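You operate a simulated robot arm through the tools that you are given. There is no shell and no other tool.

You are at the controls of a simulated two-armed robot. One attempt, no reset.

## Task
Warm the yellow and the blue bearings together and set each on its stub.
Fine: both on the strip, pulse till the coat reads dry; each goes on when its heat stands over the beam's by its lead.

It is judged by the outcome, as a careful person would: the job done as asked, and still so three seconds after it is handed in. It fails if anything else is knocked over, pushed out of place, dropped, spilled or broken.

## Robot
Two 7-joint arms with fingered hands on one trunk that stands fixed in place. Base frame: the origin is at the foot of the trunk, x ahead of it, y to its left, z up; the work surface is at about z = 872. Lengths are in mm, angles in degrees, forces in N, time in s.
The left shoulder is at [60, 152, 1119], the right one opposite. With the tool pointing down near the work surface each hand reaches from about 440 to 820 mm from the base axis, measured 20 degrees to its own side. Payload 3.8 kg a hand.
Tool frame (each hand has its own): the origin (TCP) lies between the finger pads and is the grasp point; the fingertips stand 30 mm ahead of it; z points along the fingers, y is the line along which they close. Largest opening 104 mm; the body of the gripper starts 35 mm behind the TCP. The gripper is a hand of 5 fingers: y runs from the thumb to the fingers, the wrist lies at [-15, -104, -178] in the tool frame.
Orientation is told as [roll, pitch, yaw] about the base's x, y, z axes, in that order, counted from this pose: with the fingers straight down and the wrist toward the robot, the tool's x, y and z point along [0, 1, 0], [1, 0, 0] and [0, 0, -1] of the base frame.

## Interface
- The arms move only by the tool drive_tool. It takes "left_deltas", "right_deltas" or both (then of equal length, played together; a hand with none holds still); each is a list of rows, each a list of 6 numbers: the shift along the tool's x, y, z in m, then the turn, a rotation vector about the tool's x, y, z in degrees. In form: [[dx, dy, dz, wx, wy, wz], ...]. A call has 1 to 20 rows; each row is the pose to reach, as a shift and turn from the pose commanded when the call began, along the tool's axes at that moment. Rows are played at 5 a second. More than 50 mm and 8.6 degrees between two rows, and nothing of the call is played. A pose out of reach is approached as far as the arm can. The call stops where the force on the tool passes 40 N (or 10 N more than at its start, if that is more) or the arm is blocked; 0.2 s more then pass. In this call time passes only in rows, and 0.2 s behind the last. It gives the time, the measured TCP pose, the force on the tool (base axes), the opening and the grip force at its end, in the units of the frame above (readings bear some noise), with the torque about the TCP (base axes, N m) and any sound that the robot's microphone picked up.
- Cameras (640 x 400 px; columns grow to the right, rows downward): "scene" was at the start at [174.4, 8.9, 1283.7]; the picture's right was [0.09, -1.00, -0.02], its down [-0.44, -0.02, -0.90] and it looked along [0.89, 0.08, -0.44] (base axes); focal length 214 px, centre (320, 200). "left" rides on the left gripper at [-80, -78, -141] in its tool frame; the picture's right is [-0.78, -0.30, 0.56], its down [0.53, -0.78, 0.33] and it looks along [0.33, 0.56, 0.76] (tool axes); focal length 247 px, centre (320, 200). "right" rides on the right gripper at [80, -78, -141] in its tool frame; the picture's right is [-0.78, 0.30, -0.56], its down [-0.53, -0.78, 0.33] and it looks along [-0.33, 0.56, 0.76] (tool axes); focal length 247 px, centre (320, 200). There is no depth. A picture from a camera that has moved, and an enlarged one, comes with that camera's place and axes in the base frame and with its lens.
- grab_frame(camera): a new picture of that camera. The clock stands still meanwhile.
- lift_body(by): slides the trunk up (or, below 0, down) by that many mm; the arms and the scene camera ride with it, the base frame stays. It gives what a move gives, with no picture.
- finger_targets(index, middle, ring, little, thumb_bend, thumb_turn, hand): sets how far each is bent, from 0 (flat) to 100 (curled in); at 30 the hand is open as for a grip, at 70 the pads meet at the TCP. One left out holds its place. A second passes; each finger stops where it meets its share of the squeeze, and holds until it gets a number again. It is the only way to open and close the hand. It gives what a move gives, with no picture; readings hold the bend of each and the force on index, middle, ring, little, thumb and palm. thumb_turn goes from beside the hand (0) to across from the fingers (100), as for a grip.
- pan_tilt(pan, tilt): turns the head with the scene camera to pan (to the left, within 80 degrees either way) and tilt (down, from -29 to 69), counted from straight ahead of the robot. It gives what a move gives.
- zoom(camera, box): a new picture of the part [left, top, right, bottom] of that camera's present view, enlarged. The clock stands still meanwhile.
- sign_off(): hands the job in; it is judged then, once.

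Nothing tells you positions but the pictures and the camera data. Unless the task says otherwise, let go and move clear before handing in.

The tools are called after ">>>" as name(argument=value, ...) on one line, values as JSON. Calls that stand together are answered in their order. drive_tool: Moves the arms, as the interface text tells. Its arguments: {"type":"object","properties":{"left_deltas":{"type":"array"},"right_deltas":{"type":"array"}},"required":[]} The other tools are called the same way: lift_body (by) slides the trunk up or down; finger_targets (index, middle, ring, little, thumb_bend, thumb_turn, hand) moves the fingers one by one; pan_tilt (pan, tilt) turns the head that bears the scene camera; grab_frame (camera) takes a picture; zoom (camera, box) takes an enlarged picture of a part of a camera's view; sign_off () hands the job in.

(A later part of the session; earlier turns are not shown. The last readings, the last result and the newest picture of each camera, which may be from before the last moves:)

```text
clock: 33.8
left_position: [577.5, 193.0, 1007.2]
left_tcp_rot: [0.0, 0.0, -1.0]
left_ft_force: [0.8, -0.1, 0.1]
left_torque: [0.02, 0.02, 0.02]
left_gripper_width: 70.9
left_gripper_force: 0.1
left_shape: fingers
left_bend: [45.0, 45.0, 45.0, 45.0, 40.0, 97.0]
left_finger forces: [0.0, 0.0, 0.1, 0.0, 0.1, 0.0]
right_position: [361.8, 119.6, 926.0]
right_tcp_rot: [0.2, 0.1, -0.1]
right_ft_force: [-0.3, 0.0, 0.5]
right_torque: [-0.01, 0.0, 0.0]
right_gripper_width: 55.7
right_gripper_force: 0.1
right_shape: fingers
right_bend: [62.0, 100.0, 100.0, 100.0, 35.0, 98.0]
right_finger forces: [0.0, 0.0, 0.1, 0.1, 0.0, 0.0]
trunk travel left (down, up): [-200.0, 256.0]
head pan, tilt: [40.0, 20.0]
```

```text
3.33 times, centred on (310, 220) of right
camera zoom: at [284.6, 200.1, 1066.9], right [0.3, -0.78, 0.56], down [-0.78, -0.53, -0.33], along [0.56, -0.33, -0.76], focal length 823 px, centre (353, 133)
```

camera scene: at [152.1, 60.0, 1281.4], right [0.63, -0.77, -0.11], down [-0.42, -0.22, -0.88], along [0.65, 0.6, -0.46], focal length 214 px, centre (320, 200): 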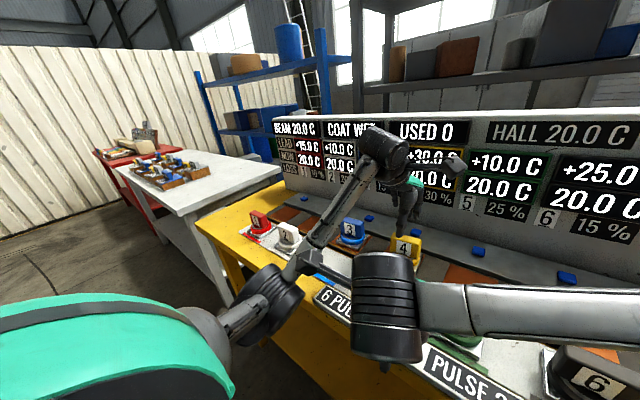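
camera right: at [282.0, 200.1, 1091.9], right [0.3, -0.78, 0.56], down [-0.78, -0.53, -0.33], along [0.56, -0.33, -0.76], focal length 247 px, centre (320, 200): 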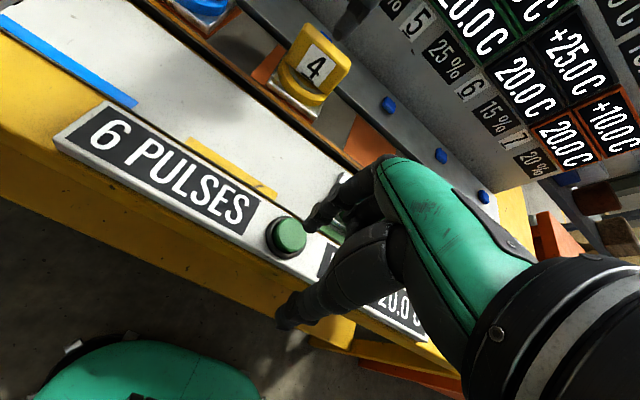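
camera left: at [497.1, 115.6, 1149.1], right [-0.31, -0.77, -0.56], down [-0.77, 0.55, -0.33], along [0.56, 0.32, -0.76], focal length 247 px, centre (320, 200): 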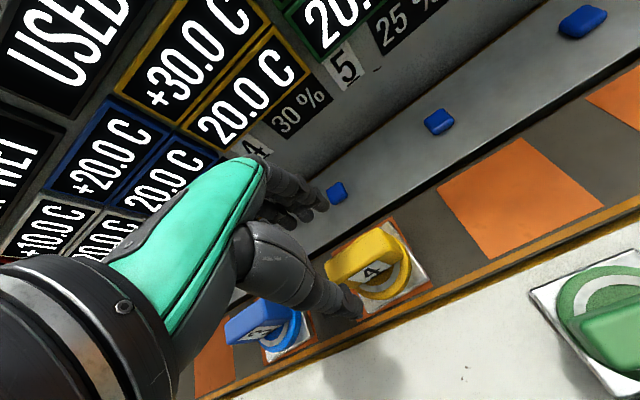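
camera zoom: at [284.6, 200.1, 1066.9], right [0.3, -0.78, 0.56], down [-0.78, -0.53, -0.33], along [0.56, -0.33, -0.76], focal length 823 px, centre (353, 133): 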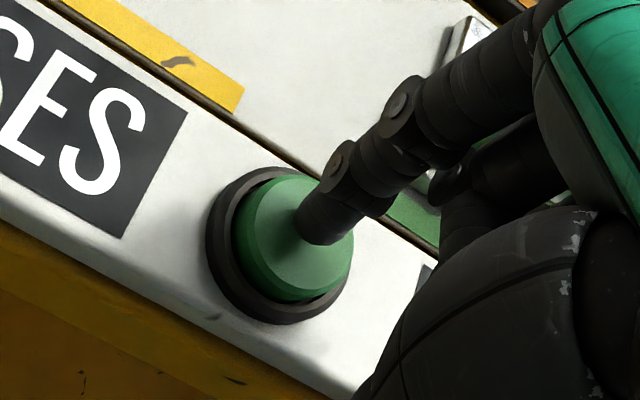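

The finger is nearly down on the cap. I'll press on in small steps, watching the force and listening.

>>> drive_tool(right_deltas=[[0, 0, 0.004, 0, 0, 0], [0, 0, 0.007, 0, 0, 0], [0, 0, 0.01, 0, 0, 0]])

>>> zoom(camera="right", box=[230, 160, 390, 280])

>>> zoom(camera="scene", box=[265, 110, 475, 210])

```text
clock: 34.6
left_position: [575.8, 193.3, 1010.5]
left_tcp_rot: [0.0, -0.2, -0.9]
left_ft_force: [-0.5, -0.3, 0.4]
left_torque: [0.01, -0.03, 0.0]
left_gripper_width: 71.1
left_gripper_force: 0.0
left_shape: fingers
left_bend: [45.0, 45.0, 45.0, 45.0, 40.0, 97.0]
left_finger forces: [0.0, 0.0, 0.1, 0.0, 0.0, 0.0]
right_position: [362.1, 118.7, 918.8]
right_tcp_rot: [0.3, -0.3, -0.2]
right_ft_force: [2.1, -0.4, 25.3]
right_torque: [0.29, -0.6, -0.02]
right_gripper_width: 55.1
right_gripper_force: 12.6
right_shape: fingers
right_bend: [62.0, 100.0, 100.0, 100.0, 35.0, 98.0]
right_finger forces: [25.0, 0.0, 0.0, 0.0, 0.0, 0.0]
trunk travel left (down, up): [-200.0, 256.0]
head pan, tilt: [40.0, 20.0]
heard: click
```

```text
3.33 times, centred on (310, 220) of right
camera zoom: at [283.6, 199.4, 1059.9], right [0.29, -0.78, 0.55], down [-0.78, -0.53, -0.34], along [0.56, -0.33, -0.76], focal length 823 px, centre (353, 133)
```

zoom: 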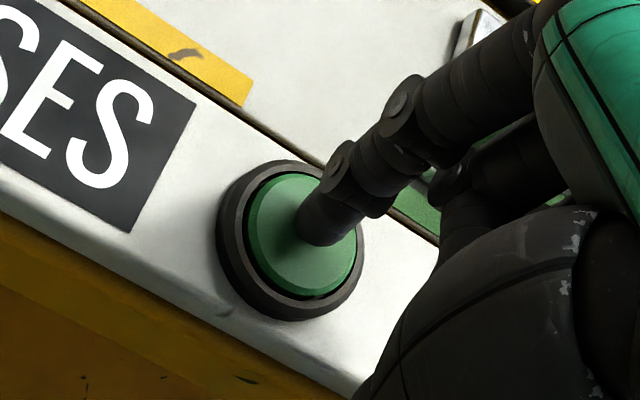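

```text
3.05 times, centred on (370, 160) of scene
camera zoom: at [150.0, 59.7, 1282.1], right [0.63, -0.77, -0.11], down [-0.42, -0.22, -0.88], along [0.65, 0.6, -0.46], focal length 654 px, centre (168, 322)
```

zoom: 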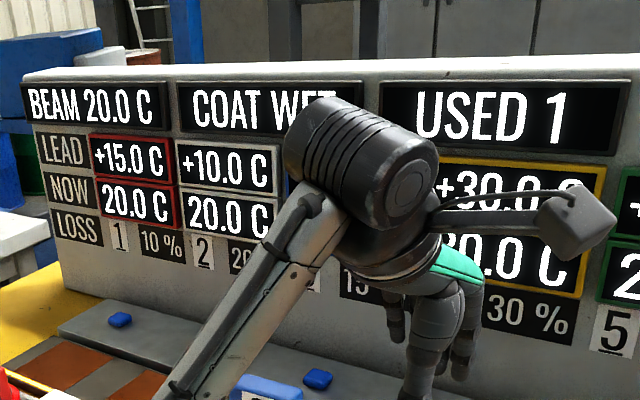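

The button clicked and USED reads 1. I'll read the temperatures at once; the clock stands still for pictures.

>>> zoom(camera="left", box=[0, 0, 340, 260])

>>> grab_frame(camera="left")

```text
1.54 times, centred on (170, 130) of left
camera zoom: at [495.5, 115.6, 1150.6], right [-0.31, -0.77, -0.56], down [-0.77, 0.55, -0.33], along [0.56, 0.32, -0.76], focal length 380 px, centre (551, 308)
```

zoom: 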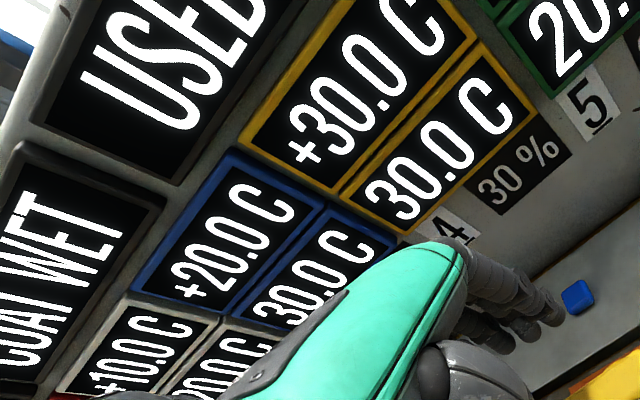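

```text
taken
camera left: at [495.5, 115.6, 1150.6], right [-0.31, -0.77, -0.56], down [-0.77, 0.55, -0.33], along [0.56, 0.32, -0.76], focal length 247 px, centre (320, 200)
```

left: 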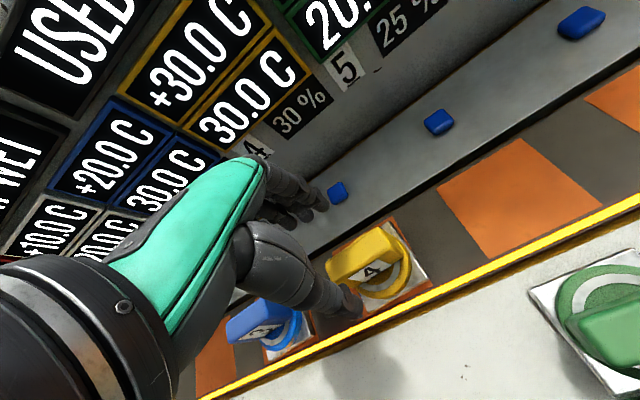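

Both rose to 30.0, so a pulse is shared between the two bearings, and BEAM still reads 20.0. I'll release the button and see whether the heat drops with time.

>>> drive_tool(right_deltas=[[0, 0, -0.006, 0, 0, 0], [0, 0, -0.012, 0, 0, 0]])

>>> zoom(camera="left", box=[0, 0, 340, 260])

>>> zoom(camera="scene", box=[265, 110, 475, 210])

```text
clock: 35.2
left_position: [577.1, 192.9, 1007.1]
left_tcp_rot: [0.0, 0.0, -0.9]
left_ft_force: [-0.9, -0.8, 0.8]
left_torque: [0.02, 0.01, 0.01]
left_gripper_width: 71.1
left_gripper_force: 0.1
left_shape: fingers
left_bend: [45.0, 45.0, 45.0, 45.0, 40.0, 97.0]
left_finger forces: [0.0, 0.0, 0.0, 0.0, 0.1, 0.0]
right_position: [361.6, 119.8, 925.7]
right_tcp_rot: [-0.1, 0.2, 0.0]
right_ft_force: [0.9, 0.6, 0.1]
right_torque: [-0.02, -0.01, 0.02]
right_gripper_width: 55.4
right_gripper_force: 0.1
right_shape: fingers
right_bend: [62.0, 100.0, 100.0, 100.0, 35.0, 98.0]
right_finger forces: [0.1, 0.0, 0.0, 0.0, 0.0, 0.1]
trunk travel left (down, up): [-200.0, 256.0]
head pan, tilt: [40.0, 20.0]
```

```text
1.54 times, centred on (170, 130) of left
camera zoom: at [497.1, 116.2, 1149.0], right [-0.31, -0.77, -0.56], down [-0.77, 0.55, -0.33], along [0.56, 0.32, -0.76], focal length 380 px, centre (551, 308)
```

zoom: 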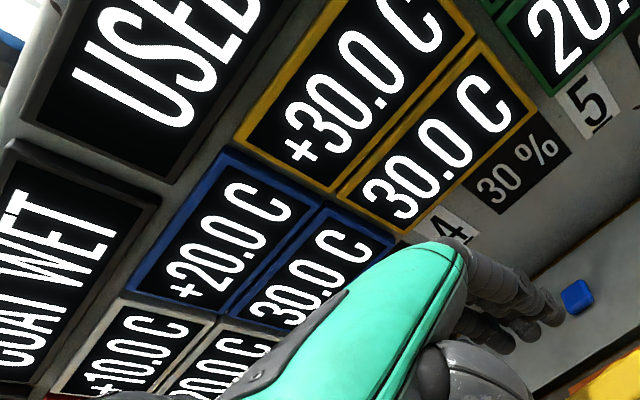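

```text
3.05 times, centred on (370, 160) of scene
camera zoom: at [151.9, 60.3, 1281.2], right [0.63, -0.77, -0.11], down [-0.42, -0.22, -0.88], along [0.65, 0.6, -0.46], focal length 654 px, centre (168, 322)
```

zoom: 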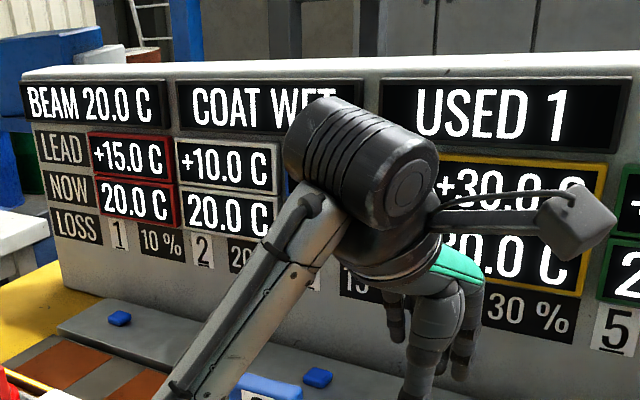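

There's no drop over time so far. I'll give the second pulse and watch whether the loss shows per pulse.

>>> drive_tool(right_deltas=[[0, 0, 0.004, 0, 0, 0], [0, 0, 0.007, 0, 0, 0], [0, 0, 0.0085, 0, 0, 0]])

>>> zoom(camera="left", box=[0, 0, 340, 260])

>>> zoom(camera="scene", box=[265, 110, 475, 210])

```text
clock: 36.0
left_position: [576.9, 193.6, 1008.2]
left_tcp_rot: [0.0, -0.1, -1.0]
left_ft_force: [-0.3, -0.5, 0.6]
left_torque: [0.02, -0.04, -0.02]
left_gripper_width: 71.0
left_gripper_force: 0.0
left_shape: fingers
left_bend: [45.0, 45.0, 45.0, 45.0, 40.0, 97.0]
left_finger forces: [0.1, 0.0, 0.0, 0.0, 0.1, 0.1]
right_position: [362.5, 119.8, 918.7]
right_tcp_rot: [0.1, -0.1, 0.0]
right_ft_force: [0.8, -0.3, 5.9]
right_torque: [0.06, -0.08, -0.03]
right_gripper_width: 54.7
right_gripper_force: 2.3
right_shape: fingers
right_bend: [62.0, 100.0, 100.0, 100.0, 35.0, 98.0]
right_finger forces: [5.3, 0.0, 0.0, 0.0, 0.0, 0.1]
trunk travel left (down, up): [-200.0, 256.0]
head pan, tilt: [40.0, 20.0]
heard: click
```

```text
1.54 times, centred on (170, 130) of left
camera zoom: at [496.9, 116.1, 1149.4], right [-0.31, -0.77, -0.56], down [-0.77, 0.55, -0.33], along [0.56, 0.32, -0.76], focal length 380 px, centre (551, 308)
```

zoom: 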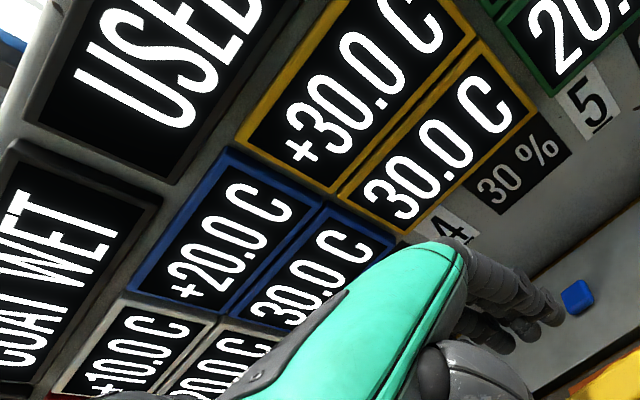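

```text
3.05 times, centred on (370, 160) of scene
camera zoom: at [151.6, 60.3, 1281.5], right [0.63, -0.77, -0.11], down [-0.42, -0.22, -0.88], along [0.65, 0.6, -0.46], focal length 654 px, centre (168, 322)
```

zoom: 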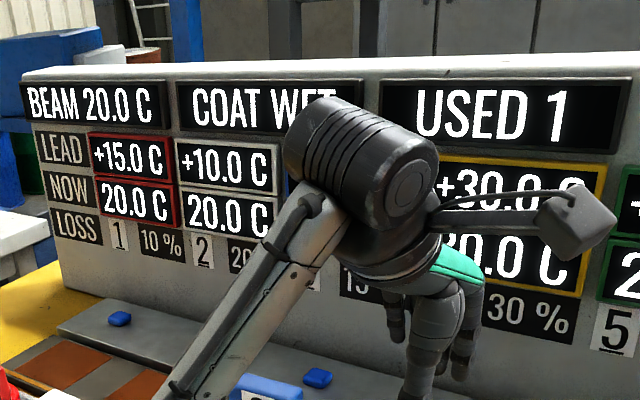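

I heard a click, but USED still reads 1. I'll check the strip's glow, then let a moment pass while holding still.

>>> grab_frame(camera="left")

>>> drive_tool(right_deltas=[[0, 0, 0.0005, 0, 0, 0]])

>>> grab_frame(camera="left")

>>> zoom(camera="scene", box=[265, 110, 475, 210])

```text
taken
camera left: at [496.9, 116.1, 1149.4], right [-0.31, -0.77, -0.56], down [-0.77, 0.55, -0.33], along [0.56, 0.32, -0.76], focal length 247 px, centre (320, 200)
```

left: 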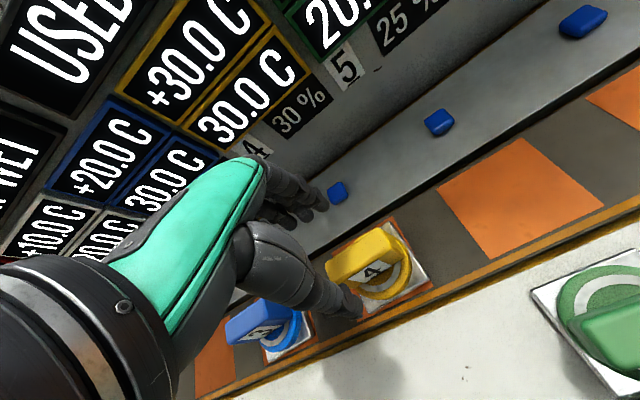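

```text
clock: 36.4
left_position: [577.4, 194.4, 1008.2]
left_tcp_rot: [0.0, -0.1, -0.9]
left_ft_force: [0.5, -1.2, 0.0]
left_torque: [-0.02, 0.0, 0.01]
left_gripper_width: 71.3
left_gripper_force: 0.1
left_shape: fingers
left_bend: [45.0, 45.0, 45.0, 45.0, 40.0, 97.0]
left_finger forces: [0.1, 0.0, 0.1, 0.0, 0.0, 0.0]
right_position: [362.5, 119.2, 919.8]
right_tcp_rot: [0.0, -0.1, 0.0]
right_ft_force: [1.4, -1.0, 7.0]
right_torque: [0.06, -0.19, -0.01]
right_gripper_width: 55.0
right_gripper_force: 3.8
right_shape: fingers
right_bend: [62.0, 100.0, 100.0, 100.0, 35.0, 98.0]
right_finger forces: [7.8, 0.0, 0.1, 0.0, 0.0, 0.0]
trunk travel left (down, up): [-200.0, 256.0]
head pan, tilt: [40.0, 20.0]
```

```text
taken
camera left: at [496.8, 116.0, 1149.5], right [-0.31, -0.77, -0.56], down [-0.77, 0.55, -0.33], along [0.56, 0.32, -0.76], focal length 247 px, centre (320, 200)
```

left: 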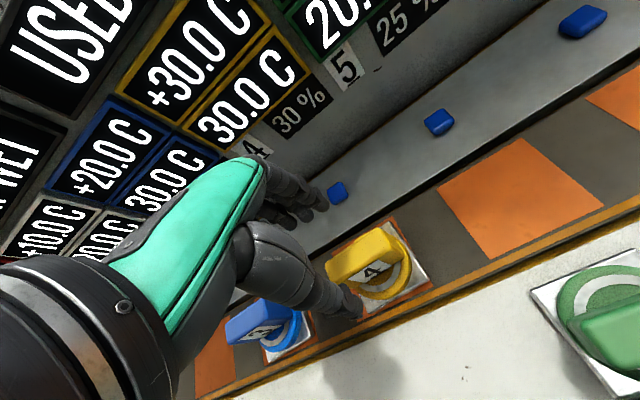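

```text
3.05 times, centred on (370, 160) of scene
camera zoom: at [151.5, 60.1, 1281.5], right [0.63, -0.77, -0.11], down [-0.42, -0.22, -0.88], along [0.65, 0.6, -0.46], focal length 654 px, centre (168, 322)
```

zoom: 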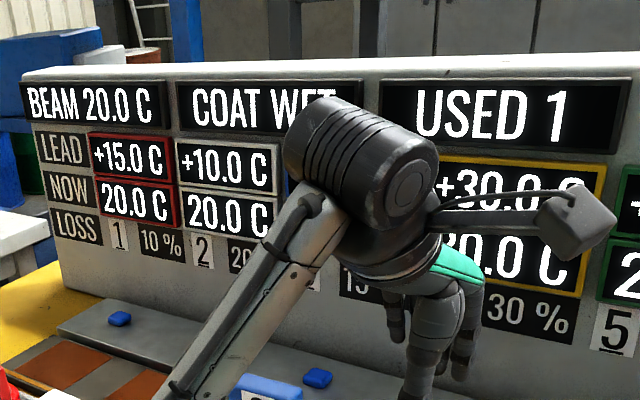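

That click didn't count, perhaps because it came too soon after the first pulse. I'll release fully, wait about a second and press again.

>>> drive_tool(right_deltas=[[0, 0, -0.006, 0, 0, 0], [0, 0, -0.014, 0, 0, 0], [0, 0, -0.014, 0, 0, 0], [0, 0, -0.014, 0, 0, 0], [0, 0, -0.014, 0, 0, 0]])

>>> zoom(camera="scene", box=[265, 110, 475, 210])

>>> zoom(camera="left", box=[0, 0, 340, 260])

```text
clock: 37.6
left_position: [576.9, 192.0, 1007.4]
left_tcp_rot: [-0.1, 0.1, -1.0]
left_ft_force: [0.4, 0.4, -0.3]
left_torque: [0.01, -0.03, -0.04]
left_gripper_width: 71.1
left_gripper_force: 0.0
left_shape: fingers
left_bend: [45.0, 45.0, 45.0, 45.0, 40.0, 97.0]
left_finger forces: [0.0, 0.1, 0.0, 0.1, 0.0, 0.0]
right_position: [362.8, 118.4, 932.4]
right_tcp_rot: [-0.1, 0.1, 0.0]
right_ft_force: [-0.8, -0.7, -1.0]
right_torque: [-0.03, 0.04, -0.03]
right_gripper_width: 55.5
right_gripper_force: 0.1
right_shape: fingers
right_bend: [62.0, 100.0, 100.0, 100.0, 35.0, 98.0]
right_finger forces: [0.1, 0.1, 0.1, 0.0, 0.0, 0.0]
trunk travel left (down, up): [-200.0, 256.0]
head pan, tilt: [40.0, 20.0]
```

```text
3.05 times, centred on (370, 160) of scene
camera zoom: at [152.0, 60.5, 1281.3], right [0.63, -0.77, -0.11], down [-0.42, -0.22, -0.88], along [0.65, 0.6, -0.46], focal length 654 px, centre (168, 322)
```

zoom: 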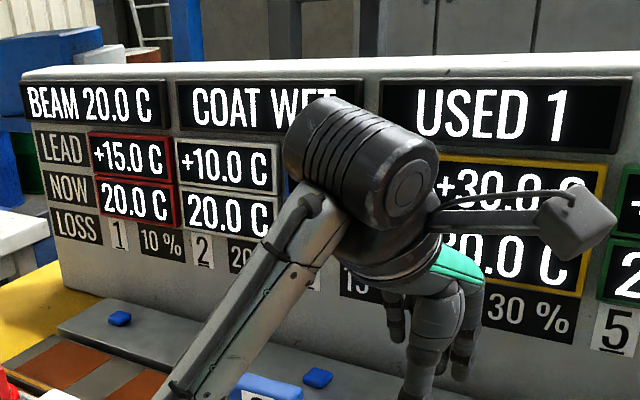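

```text
1.54 times, centred on (170, 130) of left
camera zoom: at [497.2, 116.4, 1149.1], right [-0.31, -0.77, -0.56], down [-0.77, 0.55, -0.33], along [0.56, 0.32, -0.76], focal length 380 px, centre (551, 308)
```

zoom: 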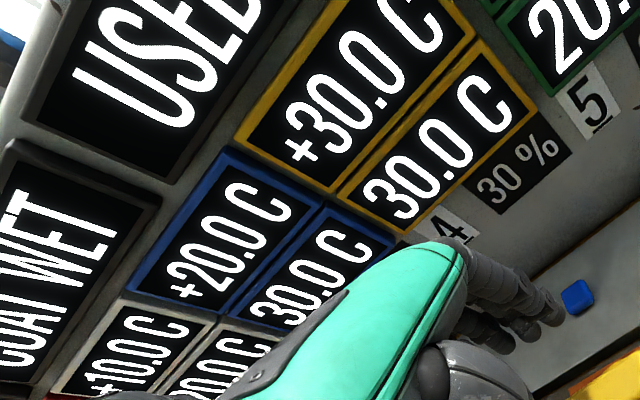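

Still 30.0 for both, so heat doesn't leak with time on the strip. I'll press again now.

>>> drive_tool(right_deltas=[[0, 0, 0.006, 0, 0, 0], [0, 0, 0.011, 0, 0, 0], [0, 0, 0.0155, 0, 0, 0]])

>>> zoom(camera="left", box=[0, 0, 340, 260])

>>> zoom(camera="scene", box=[265, 110, 475, 210])

```text
clock: 38.4
left_position: [577.7, 192.6, 1008.9]
left_tcp_rot: [0.0, -0.2, -1.0]
left_ft_force: [-0.4, 0.3, -0.1]
left_torque: [0.01, -0.01, -0.01]
left_gripper_width: 71.1
left_gripper_force: 0.0
left_shape: fingers
left_bend: [45.0, 45.0, 45.0, 45.0, 40.0, 97.0]
left_finger forces: [0.0, 0.1, 0.0, 0.1, 0.0, 0.0]
right_position: [363.2, 120.0, 918.5]
right_tcp_rot: [0.2, -0.2, -0.1]
right_ft_force: [1.1, -1.2, 13.6]
right_torque: [0.11, -0.3, -0.03]
right_gripper_width: 55.2
right_gripper_force: 6.6
right_shape: fingers
right_bend: [62.0, 100.0, 100.0, 100.0, 35.0, 98.0]
right_finger forces: [13.4, 0.1, 0.0, 0.0, 0.0, 0.1]
trunk travel left (down, up): [-200.0, 256.0]
head pan, tilt: [40.0, 20.0]
heard: click
```

```text
1.54 times, centred on (170, 130) of left
camera zoom: at [496.2, 115.7, 1150.0], right [-0.31, -0.77, -0.56], down [-0.77, 0.55, -0.33], along [0.56, 0.32, -0.76], focal length 380 px, centre (551, 308)
```

zoom: 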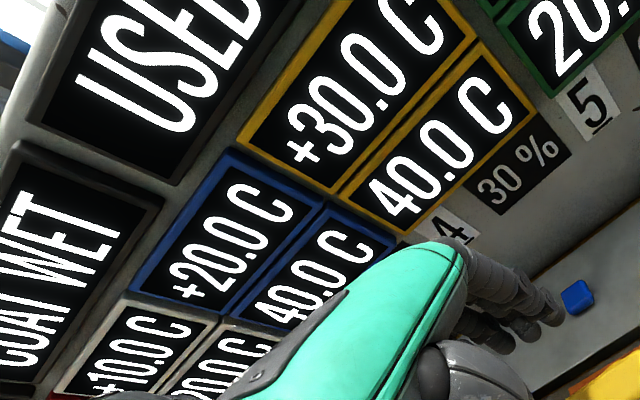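

```text
3.05 times, centred on (370, 160) of scene
camera zoom: at [150.8, 59.9, 1281.8], right [0.63, -0.77, -0.11], down [-0.42, -0.22, -0.88], along [0.65, 0.6, -0.46], focal length 654 px, centre (168, 322)
```

zoom: 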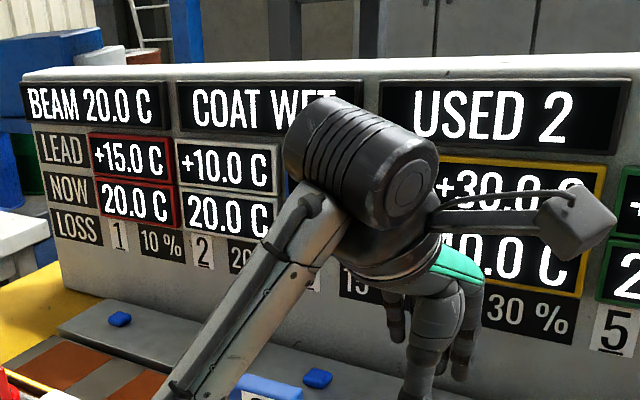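

The second pulse counts: both read 40.0, with USED 2, coat still wet and BEAM at 20.0. Release, a short wait, then the third.

>>> drive_tool(right_deltas=[[0, 0, -0.006, 0, 0, 0], [0, 0, -0.0145, 0, 0, 0], [0, 0, -0.0145, 0, 0, 0], [0, 0, -0.0145, 0, 0, 0], [0, 0, -0.0145, 0, 0, 0], [0, 0, -0.0145, 0, 0, 0], [0, 0, -0.0145, 0, 0, 0], [0, 0, -0.0145, 0, 0, 0]])

>>> drive_tool(right_deltas=[[0, 0, 0.006, 0, 0, 0], [0, 0, 0.011, 0, 0, 0], [0, 0, 0.0155, 0, 0, 0]])

>>> zoom(camera="left", box=[0, 0, 340, 260])

>>> zoom(camera="scene", box=[265, 110, 475, 210])

```text
clock: 40.2
left_position: [577.4, 194.4, 1009.0]
left_tcp_rot: [0.0, 0.0, -0.9]
left_ft_force: [0.2, 0.2, 0.1]
left_torque: [0.01, -0.01, 0.01]
left_gripper_width: 71.0
left_gripper_force: 0.0
left_shape: fingers
left_bend: [45.0, 45.0, 45.0, 45.0, 40.0, 97.0]
left_finger forces: [0.0, 0.0, 0.1, 0.0, 0.1, 0.0]
right_position: [364.3, 120.7, 931.4]
right_tcp_rot: [0.1, 0.0, 0.0]
right_ft_force: [-0.9, -0.5, -0.4]
right_torque: [-0.02, 0.01, 0.02]
right_gripper_width: 55.5
right_gripper_force: 0.0
right_shape: fingers
right_bend: [62.0, 100.0, 100.0, 100.0, 35.0, 98.0]
right_finger forces: [0.1, 0.0, 0.0, 0.0, 0.0, 0.0]
trunk travel left (down, up): [-200.0, 256.0]
head pan, tilt: [40.0, 20.0]
```

```text
clock: 41.0
left_position: [576.1, 192.8, 1009.1]
left_tcp_rot: [0.0, -0.1, -0.9]
left_ft_force: [0.1, -0.4, 0.7]
left_torque: [0.01, 0.03, 0.01]
left_gripper_width: 71.4
left_gripper_force: 0.1
left_shape: fingers
left_bend: [45.0, 45.0, 45.0, 45.0, 40.0, 97.0]
left_finger forces: [0.0, 0.0, 0.0, 0.1, 0.0, 0.0]
right_position: [362.6, 120.6, 917.5]
right_tcp_rot: [0.3, -0.3, -0.1]
right_ft_force: [2.8, 0.3, 21.0]
right_torque: [0.22, -0.48, -0.03]
right_gripper_width: 55.0
right_gripper_force: 10.7
right_shape: fingers
right_bend: [62.0, 100.0, 100.0, 100.0, 35.0, 98.0]
right_finger forces: [20.7, 0.1, 0.0, 0.1, 0.0, 0.1]
trunk travel left (down, up): [-200.0, 256.0]
head pan, tilt: [40.0, 20.0]
heard: click
```

```text
1.54 times, centred on (170, 130) of left
camera zoom: at [495.6, 115.6, 1150.5], right [-0.31, -0.77, -0.56], down [-0.77, 0.55, -0.33], along [0.56, 0.32, -0.76], focal length 380 px, centre (551, 308)
```

zoom: 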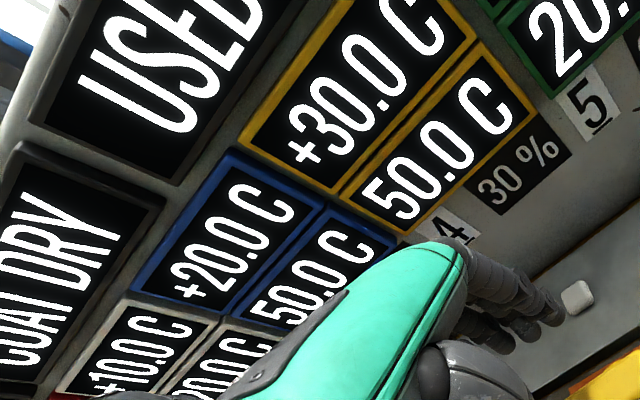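

```text
3.05 times, centred on (370, 160) of scene
camera zoom: at [150.2, 59.7, 1282.0], right [0.63, -0.77, -0.11], down [-0.42, -0.22, -0.88], along [0.65, 0.6, -0.46], focal length 654 px, centre (168, 322)
```

zoom: 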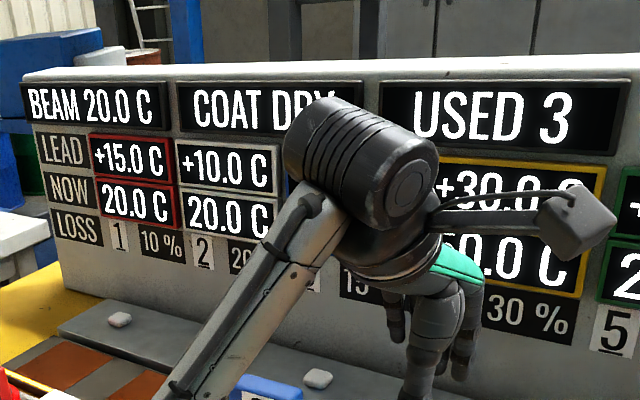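

The coat now reads DRY at 3 pulses, and the stubs have turned white. Both bearings read 50.0 and BEAM reads 20.0, so yellow stands exactly +30 and blue stands +30 against its +20. Yellow has the bigger lead and loss, so it goes first; I'll withdraw the right hand, then grip yellow.

>>> drive_tool(right_deltas=[[0, 0, -0.015, 0, 0, 0], [0, 0, -0.045, 0, 0, 0], [0, 0, -0.08, 0, 0, 0], [-0.03, 0, -0.11, 0, 0, 0], [-0.07, 0, -0.12, 0, 0, 0], [-0.11, 0, -0.12, 0, 0, 0], [-0.15, 0, -0.12, 0, 0, 0], [-0.18, 0, -0.12, 0, 0, 0]])

>>> grab_frame(camera="scene")

>>> zoom(camera="left", box=[0, 0, 340, 260])

>>> zoom(camera="left", box=[300, 160, 480, 330])

```text
clock: 42.8
left_position: [577.0, 191.4, 1008.2]
left_tcp_rot: [0.0, 0.1, -0.9]
left_ft_force: [-0.1, 0.0, 0.5]
left_torque: [0.02, 0.0, 0.05]
left_gripper_width: 71.1
left_gripper_force: 0.1
left_shape: fingers
left_bend: [45.0, 45.0, 45.0, 45.0, 40.0, 97.0]
left_finger forces: [0.1, 0.0, 0.1, 0.0, 0.1, 0.0]
right_position: [362.2, -62.6, 1036.5]
right_tcp_rot: [0.1, 0.0, 0.1]
right_ft_force: [1.0, -0.3, -0.8]
right_torque: [0.01, 0.01, -0.01]
right_gripper_width: 55.7
right_gripper_force: 0.0
right_shape: fingers
right_bend: [62.0, 100.0, 100.0, 100.0, 35.0, 98.0]
right_finger forces: [0.0, 0.0, 0.0, 0.0, 0.0, 0.1]
trunk travel left (down, up): [-200.0, 256.0]
head pan, tilt: [40.0, 20.0]
```

```text
taken
camera scene: at [151.7, 59.4, 1281.4], right [0.63, -0.77, -0.11], down [-0.42, -0.22, -0.88], along [0.65, 0.6, -0.46], focal length 214 px, centre (320, 200)
```

scene: 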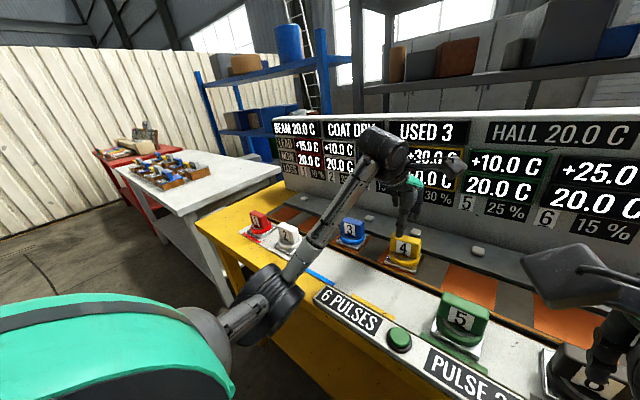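

```text
1.54 times, centred on (170, 130) of left
camera zoom: at [496.9, 115.4, 1149.3], right [-0.31, -0.77, -0.56], down [-0.77, 0.55, -0.33], along [0.56, 0.32, -0.76], focal length 380 px, centre (551, 308)
```

zoom: 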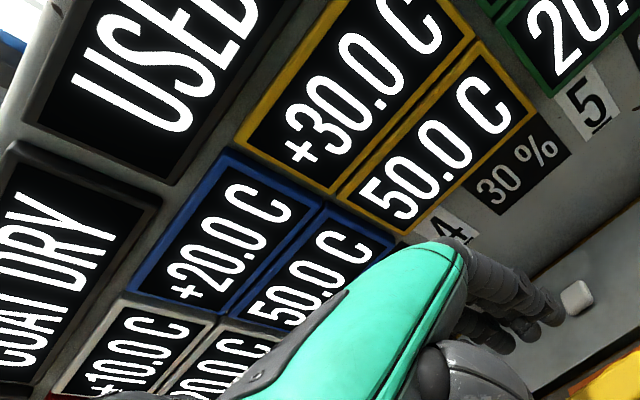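

```text
2.35 times, centred on (390, 245) of left
camera zoom: at [496.9, 115.4, 1149.3], right [-0.31, -0.77, -0.56], down [-0.77, 0.55, -0.33], along [0.56, 0.32, -0.76], focal length 581 px, centre (155, 94)
```

zoom: 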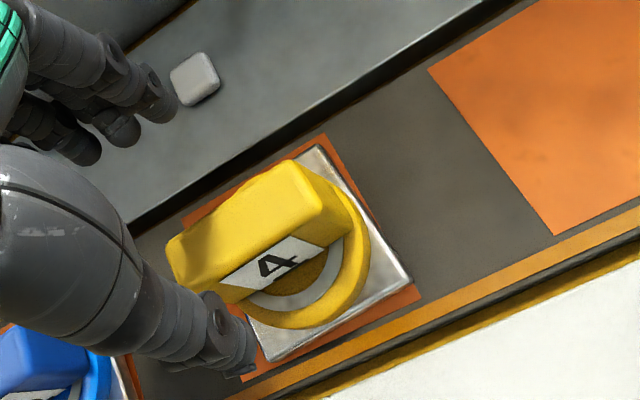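

Yellow still holds 50.0 on the strip. I read its centre as (575, 195.7), turned about +4.4°, with stub 4 at (685.5, 200). The hand is well placed, so I'll descend and close.

>>> drive_tool(left_deltas=[[0, 0, 0.02, 0, 0, 0], [0, 0, 0.04, 0, 0, 0], [0, 0, 0.055, 0, 0, 0], [0, 0, 0.065, 0, 0, 0], [0, 0, 0.072, 0, 0, 0]])

>>> finger_targets(hand="left", index=70, middle=70, ring=70, thumb_bend=70)

>>> zoom(camera="left", box=[220, 140, 480, 340])

>>> zoom(camera="scene", box=[265, 110, 475, 290])

```text
clock: 44.0
left_position: [579.0, 193.6, 935.5]
left_tcp_rot: [0.0, -0.1, -1.0]
left_ft_force: [-0.8, 0.3, 0.7]
left_torque: [0.01, 0.01, -0.01]
left_gripper_width: 71.2
left_gripper_force: 0.0
left_shape: fingers
left_bend: [45.0, 45.0, 45.0, 45.0, 40.0, 97.0]
left_finger forces: [0.0, 0.0, 0.1, 0.1, 0.1, 0.0]
right_position: [362.2, -60.6, 1035.3]
right_tcp_rot: [0.0, 0.0, 0.0]
right_ft_force: [-0.1, 0.4, -0.2]
right_torque: [0.03, 0.01, -0.04]
right_gripper_width: 55.6
right_gripper_force: 0.2
right_shape: fingers
right_bend: [62.0, 100.0, 100.0, 100.0, 35.0, 98.0]
right_finger forces: [0.0, 0.0, 0.0, 0.1, 0.0, 0.1]
trunk travel left (down, up): [-200.0, 256.0]
head pan, tilt: [40.0, 20.0]
```

```text
clock: 45.0
left_position: [578.2, 194.0, 935.3]
left_tcp_rot: [-0.1, 0.0, -1.0]
left_ft_force: [-1.1, 1.1, -0.4]
left_torque: [0.0, 0.04, -0.02]
left_gripper_width: 21.9
left_gripper_force: 8.3
left_shape: fingers
left_bend: [65.0, 67.0, 68.0, 45.0, 61.0, 97.0]
left_finger forces: [4.4, 2.7, 1.0, 0.1, 8.7, 0.1]
right_position: [361.2, -61.1, 1036.2]
right_tcp_rot: [0.0, 0.0, 0.0]
right_ft_force: [-0.5, -0.7, -0.6]
right_torque: [0.0, 0.02, 0.02]
right_gripper_width: 55.7
right_gripper_force: 0.0
right_shape: fingers
right_bend: [62.0, 100.0, 100.0, 100.0, 35.0, 98.0]
right_finger forces: [0.0, 0.1, 0.0, 0.1, 0.0, 0.1]
trunk travel left (down, up): [-200.0, 256.0]
head pan, tilt: [40.0, 20.0]
```

```text
2.00 times, centred on (350, 240) of left
camera zoom: at [497.7, 116.7, 1076.8], right [-0.31, -0.77, -0.56], down [-0.77, 0.55, -0.33], along [0.56, 0.32, -0.76], focal length 494 px, centre (260, 120)
```

zoom: 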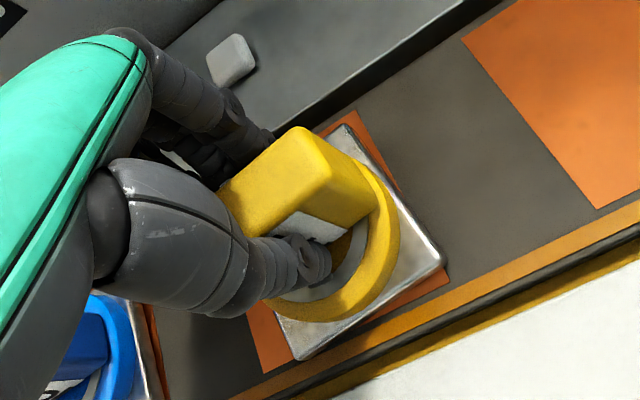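

```text
2.22 times, centred on (370, 200) of scene
camera zoom: at [152.1, 60.6, 1281.3], right [0.63, -0.77, -0.11], down [-0.42, -0.22, -0.88], along [0.65, 0.6, -0.46], focal length 477 px, centre (209, 200)
```

zoom: 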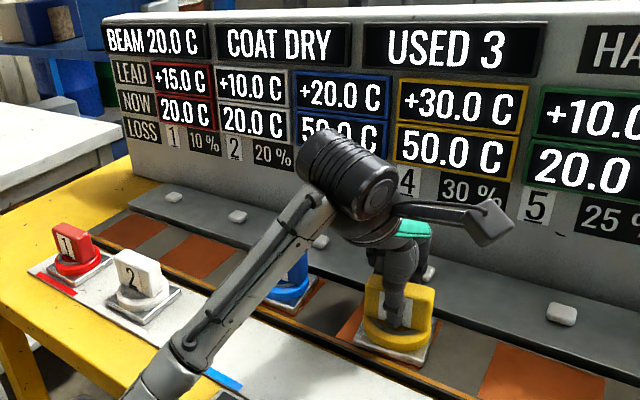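

Yellow is gripped and still reads 50.0 against BEAM at 20.0. Its plate is turned about +6.5° and its centre is about 5.5 mm behind the TCP. I'll lift it off the strip and read the board straight away.

>>> drive_tool(left_deltas=[[0, 0, -0.008, 0, 0, 0], [0, 0, -0.022, 0, 0, 0], [0, 0, -0.037, 0, 0, 0]])

>>> zoom(camera="scene", box=[265, 110, 475, 290])

>>> zoom(camera="left", box=[220, 140, 480, 340])

```text
clock: 45.8
left_position: [577.8, 194.3, 972.4]
left_tcp_rot: [0.0, 0.1, -1.0]
left_ft_force: [0.8, 0.1, -4.3]
left_torque: [0.03, -0.02, 0.03]
left_gripper_width: 21.9
left_gripper_force: 7.7
left_shape: fingers
left_bend: [64.0, 67.0, 69.0, 45.0, 61.0, 96.0]
left_finger forces: [4.7, 2.5, 0.6, 0.0, 7.8, 0.0]
right_position: [362.6, -60.2, 1036.3]
right_tcp_rot: [-0.1, 0.0, 0.0]
right_ft_force: [0.1, 0.6, 0.2]
right_torque: [0.02, 0.0, 0.02]
right_gripper_width: 55.6
right_gripper_force: 0.0
right_shape: fingers
right_bend: [62.0, 100.0, 100.0, 100.0, 35.0, 98.0]
right_finger forces: [0.0, 0.0, 0.0, 0.0, 0.0, 0.0]
trunk travel left (down, up): [-200.0, 256.0]
head pan, tilt: [40.0, 20.0]
```

```text
2.22 times, centred on (370, 200) of scene
camera zoom: at [152.5, 60.5, 1281.3], right [0.63, -0.77, -0.11], down [-0.42, -0.22, -0.88], along [0.65, 0.6, -0.46], focal length 477 px, centre (209, 200)
```

zoom: 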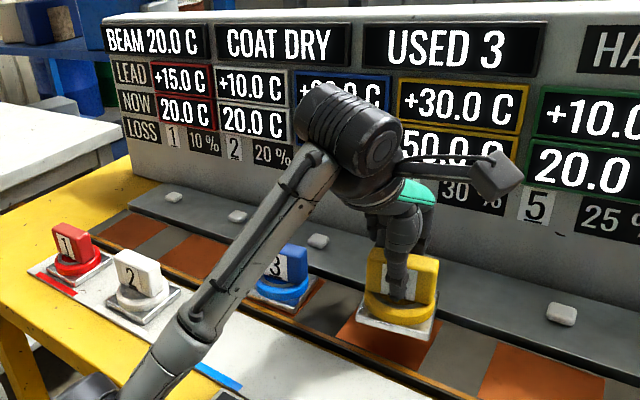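

```text
2.00 times, centred on (350, 240) of left
camera zoom: at [498.0, 116.8, 1113.7], right [-0.31, -0.77, -0.56], down [-0.77, 0.55, -0.33], along [0.56, 0.32, -0.76], focal length 494 px, centre (260, 120)
```

zoom: 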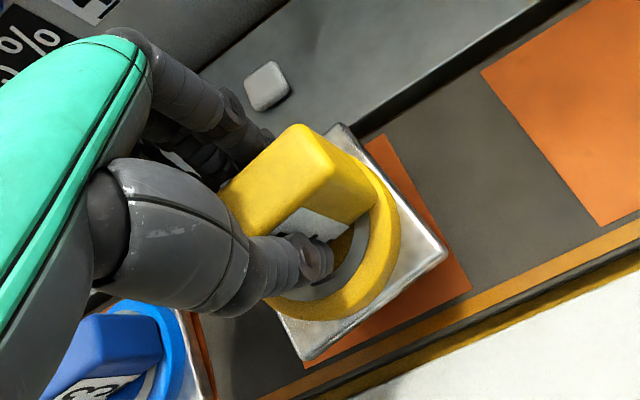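

There's no loss from lifting: yellow still shows 50.0. In the air it has turned to about +9.5°. I'll tuck the little finger in, for clearance to the board, then carry it over stub 4 while turning it square.

>>> finger_targets(hand="left", little=70)

>>> drive_tool(left_deltas=[[0.0015, 0.02, -0.003, 0, 0, 2], [0.003, 0.045, -0.003, 0, 0, 4], [0.0045, 0.07, -0.003, 0, 0, 6], [0.006, 0.09, -0.003, 0, 0, 8], [0.007, 0.103, -0.003, 0, 0, 9.5], [0.0073, 0.108, -0.003, 0, 0, 9.5]])

>>> zoom(camera="scene", box=[265, 110, 475, 290])

>>> zoom(camera="left", box=[220, 140, 480, 340])

>>> grab_frame(camera="left")

```text
clock: 46.8
left_position: [578.0, 194.4, 973.1]
left_tcp_rot: [0.0, 0.1, -1.0]
left_ft_force: [-0.4, 0.3, -4.3]
left_torque: [0.0, -0.04, -0.01]
left_gripper_width: 22.1
left_gripper_force: 7.6
left_shape: fingers
left_bend: [64.0, 67.0, 69.0, 70.0, 61.0, 96.0]
left_finger forces: [4.7, 2.4, 0.6, 0.0, 7.8, 0.0]
right_position: [363.5, -59.7, 1034.7]
right_tcp_rot: [-0.1, -0.1, 0.0]
right_ft_force: [-0.5, -0.1, -0.3]
right_torque: [-0.02, 0.01, 0.0]
right_gripper_width: 55.8
right_gripper_force: 0.1
right_shape: fingers
right_bend: [62.0, 100.0, 100.0, 100.0, 35.0, 98.0]
right_finger forces: [0.1, 0.0, 0.0, 0.0, 0.0, 0.0]
trunk travel left (down, up): [-200.0, 256.0]
head pan, tilt: [40.0, 20.0]
```

```text
clock: 48.2
left_position: [688.0, 201.5, 975.6]
left_tcp_rot: [0.1, 0.1, -10.6]
left_ft_force: [-0.1, 0.0, -4.4]
left_torque: [0.02, -0.04, -0.01]
left_gripper_width: 22.0
left_gripper_force: 7.3
left_shape: fingers
left_bend: [64.0, 67.0, 69.0, 70.0, 61.0, 96.0]
left_finger forces: [4.8, 2.4, 0.5, 0.0, 7.7, 0.1]
right_position: [363.4, -60.4, 1035.0]
right_tcp_rot: [0.0, 0.1, 0.0]
right_ft_force: [-0.3, -0.3, 0.6]
right_torque: [0.03, 0.01, 0.01]
right_gripper_width: 55.1
right_gripper_force: 0.0
right_shape: fingers
right_bend: [62.0, 100.0, 100.0, 100.0, 35.0, 98.0]
right_finger forces: [0.0, 0.0, 0.1, 0.0, 0.1, 0.0]
trunk travel left (down, up): [-200.0, 256.0]
head pan, tilt: [40.0, 20.0]
```

```text
2.22 times, centred on (370, 200) of scene
camera zoom: at [152.7, 60.6, 1281.2], right [0.63, -0.77, -0.11], down [-0.42, -0.22, -0.88], along [0.65, 0.6, -0.46], focal length 477 px, centre (209, 200)
```

zoom: 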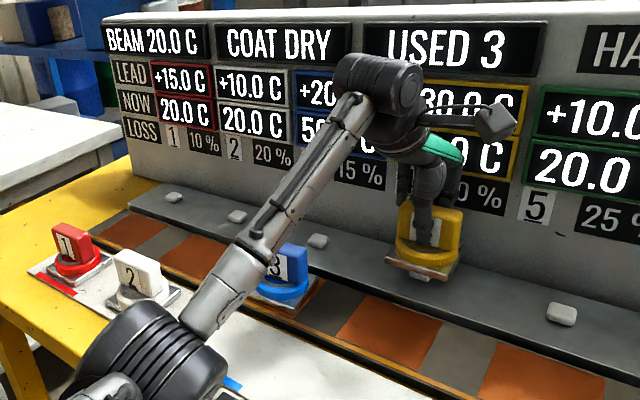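

```text
2.00 times, centred on (350, 240) of left
camera zoom: at [594.6, 137.0, 1116.8], right [-0.43, -0.71, -0.56], down [-0.67, 0.67, -0.33], along [0.61, 0.23, -0.76], focal length 494 px, centre (260, 120)
```

zoom: 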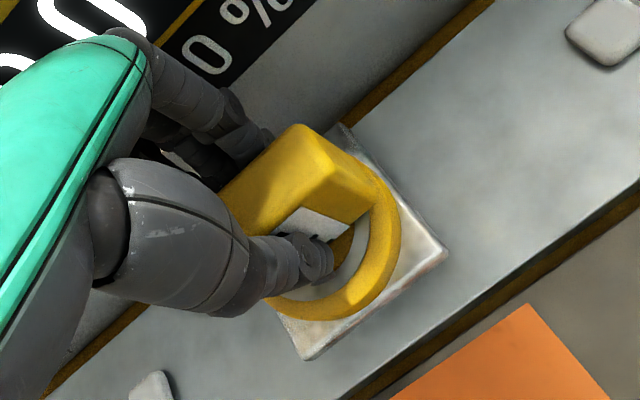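

```text
taken
camera left: at [594.6, 137.0, 1116.8], right [-0.43, -0.71, -0.56], down [-0.67, 0.67, -0.33], along [0.61, 0.23, -0.76], focal length 247 px, centre (320, 200)
```

left: 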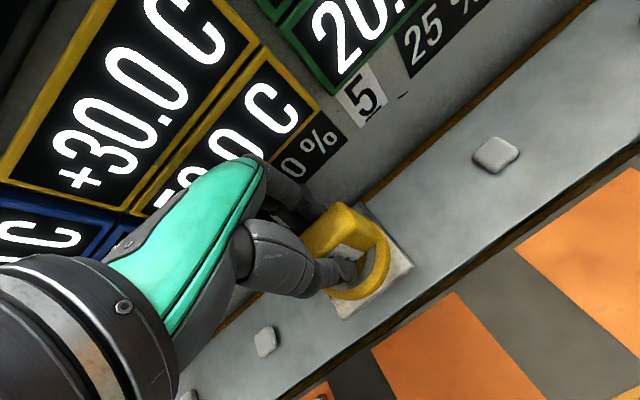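

Yellow hangs over stub 4, squared up, with its centre near (682.6, 202) against the stub at about (686.5, 201.5). I'll check from the head camera how the stub lines up under the plate.

>>> zoom(camera="scene", box=[380, 190, 480, 250])

>>> zoom(camera="right", box=[0, 0, 320, 200])

```text
6.40 times, centred on (430, 220) of scene
camera zoom: at [152.7, 60.6, 1281.2], right [0.63, -0.77, -0.11], down [-0.42, -0.22, -0.88], along [0.65, 0.6, -0.46], focal length 1373 px, centre (-384, 72)
```

zoom: 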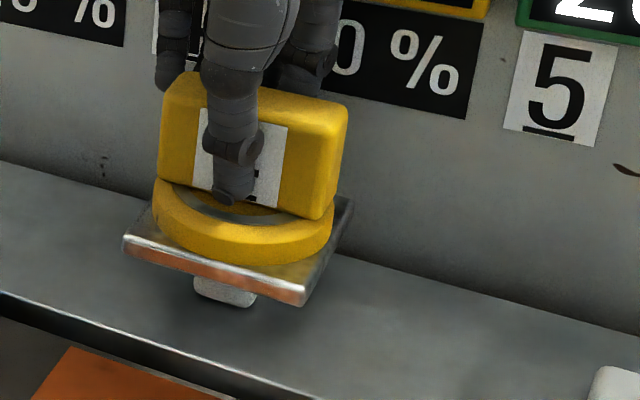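

```text
2.00 times, centred on (160, 100) of right
camera zoom: at [284.9, 19.0, 1177.2], right [0.3, -0.78, 0.56], down [-0.78, -0.53, -0.33], along [0.56, -0.33, -0.76], focal length 494 px, centre (640, 400)
```

zoom: 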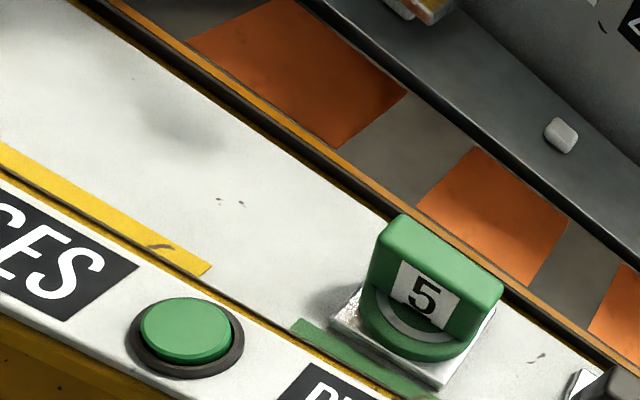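

The stub is just visible centred under the plate. The two cameras average to within 2–3 mm of the right spot. I'll shift 1.5 mm forward and lower to just above the stub for a finer check.

>>> drive_tool(left_deltas=[[0.0003, 0.0015, 0.006, 0, 0, 0], [0.0003, 0.0015, 0.012, 0, 0, 0], [0.0003, 0.0015, 0.017, 0, 0, 0]])

>>> zoom(camera="scene", box=[380, 190, 480, 250])

>>> zoom(camera="left", box=[220, 140, 540, 340])

>>> zoom(camera="scene", box=[265, 110, 475, 210])

```text
clock: 49.0
left_position: [688.8, 199.6, 958.1]
left_tcp_rot: [-0.1, 0.0, -10.5]
left_ft_force: [-0.4, -0.4, -4.2]
left_torque: [0.01, -0.01, 0.02]
left_gripper_width: 22.0
left_gripper_force: 7.7
left_shape: fingers
left_bend: [64.0, 67.0, 69.0, 70.0, 61.0, 96.0]
left_finger forces: [4.8, 2.3, 0.5, 0.0, 7.8, 0.0]
right_position: [363.3, -61.7, 1035.4]
right_tcp_rot: [-0.1, 0.1, 0.0]
right_ft_force: [-0.2, -0.6, 0.6]
right_torque: [0.0, -0.04, 0.0]
right_gripper_width: 55.7
right_gripper_force: 0.1
right_shape: fingers
right_bend: [62.0, 100.0, 100.0, 100.0, 35.0, 98.0]
right_finger forces: [0.0, 0.0, 0.0, 0.0, 0.0, 0.1]
trunk travel left (down, up): [-200.0, 256.0]
head pan, tilt: [40.0, 20.0]
```

```text
6.40 times, centred on (430, 220) of scene
camera zoom: at [152.7, 60.7, 1281.2], right [0.63, -0.77, -0.11], down [-0.42, -0.22, -0.88], along [0.65, 0.6, -0.46], focal length 1373 px, centre (-384, 72)
```

zoom: 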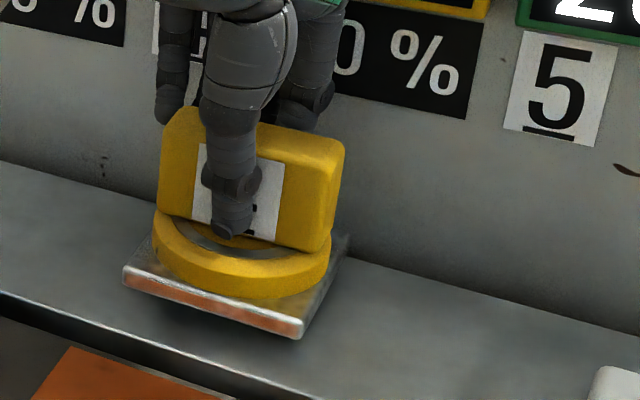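

```text
2.00 times, centred on (380, 240) of left
camera zoom: at [596.1, 136.5, 1099.2], right [-0.43, -0.71, -0.56], down [-0.67, 0.67, -0.33], along [0.61, 0.23, -0.76], focal length 494 px, centre (200, 120)
```

zoom: 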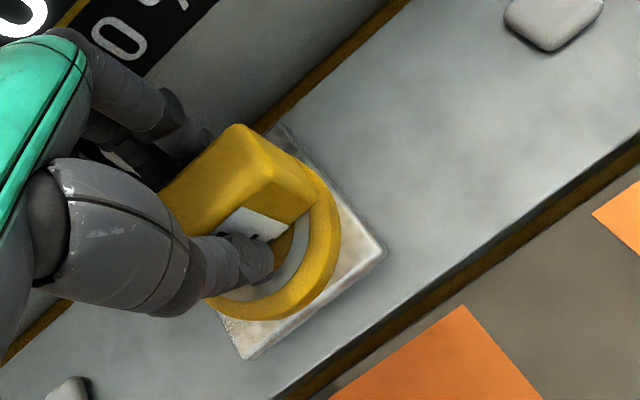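

```text
3.05 times, centred on (370, 160) of scene
camera zoom: at [152.7, 60.7, 1281.2], right [0.63, -0.77, -0.11], down [-0.42, -0.22, -0.88], along [0.65, 0.6, -0.46], focal length 654 px, centre (168, 322)
```

zoom: 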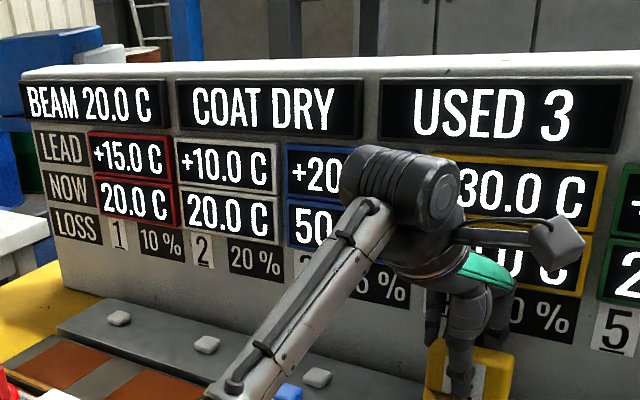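

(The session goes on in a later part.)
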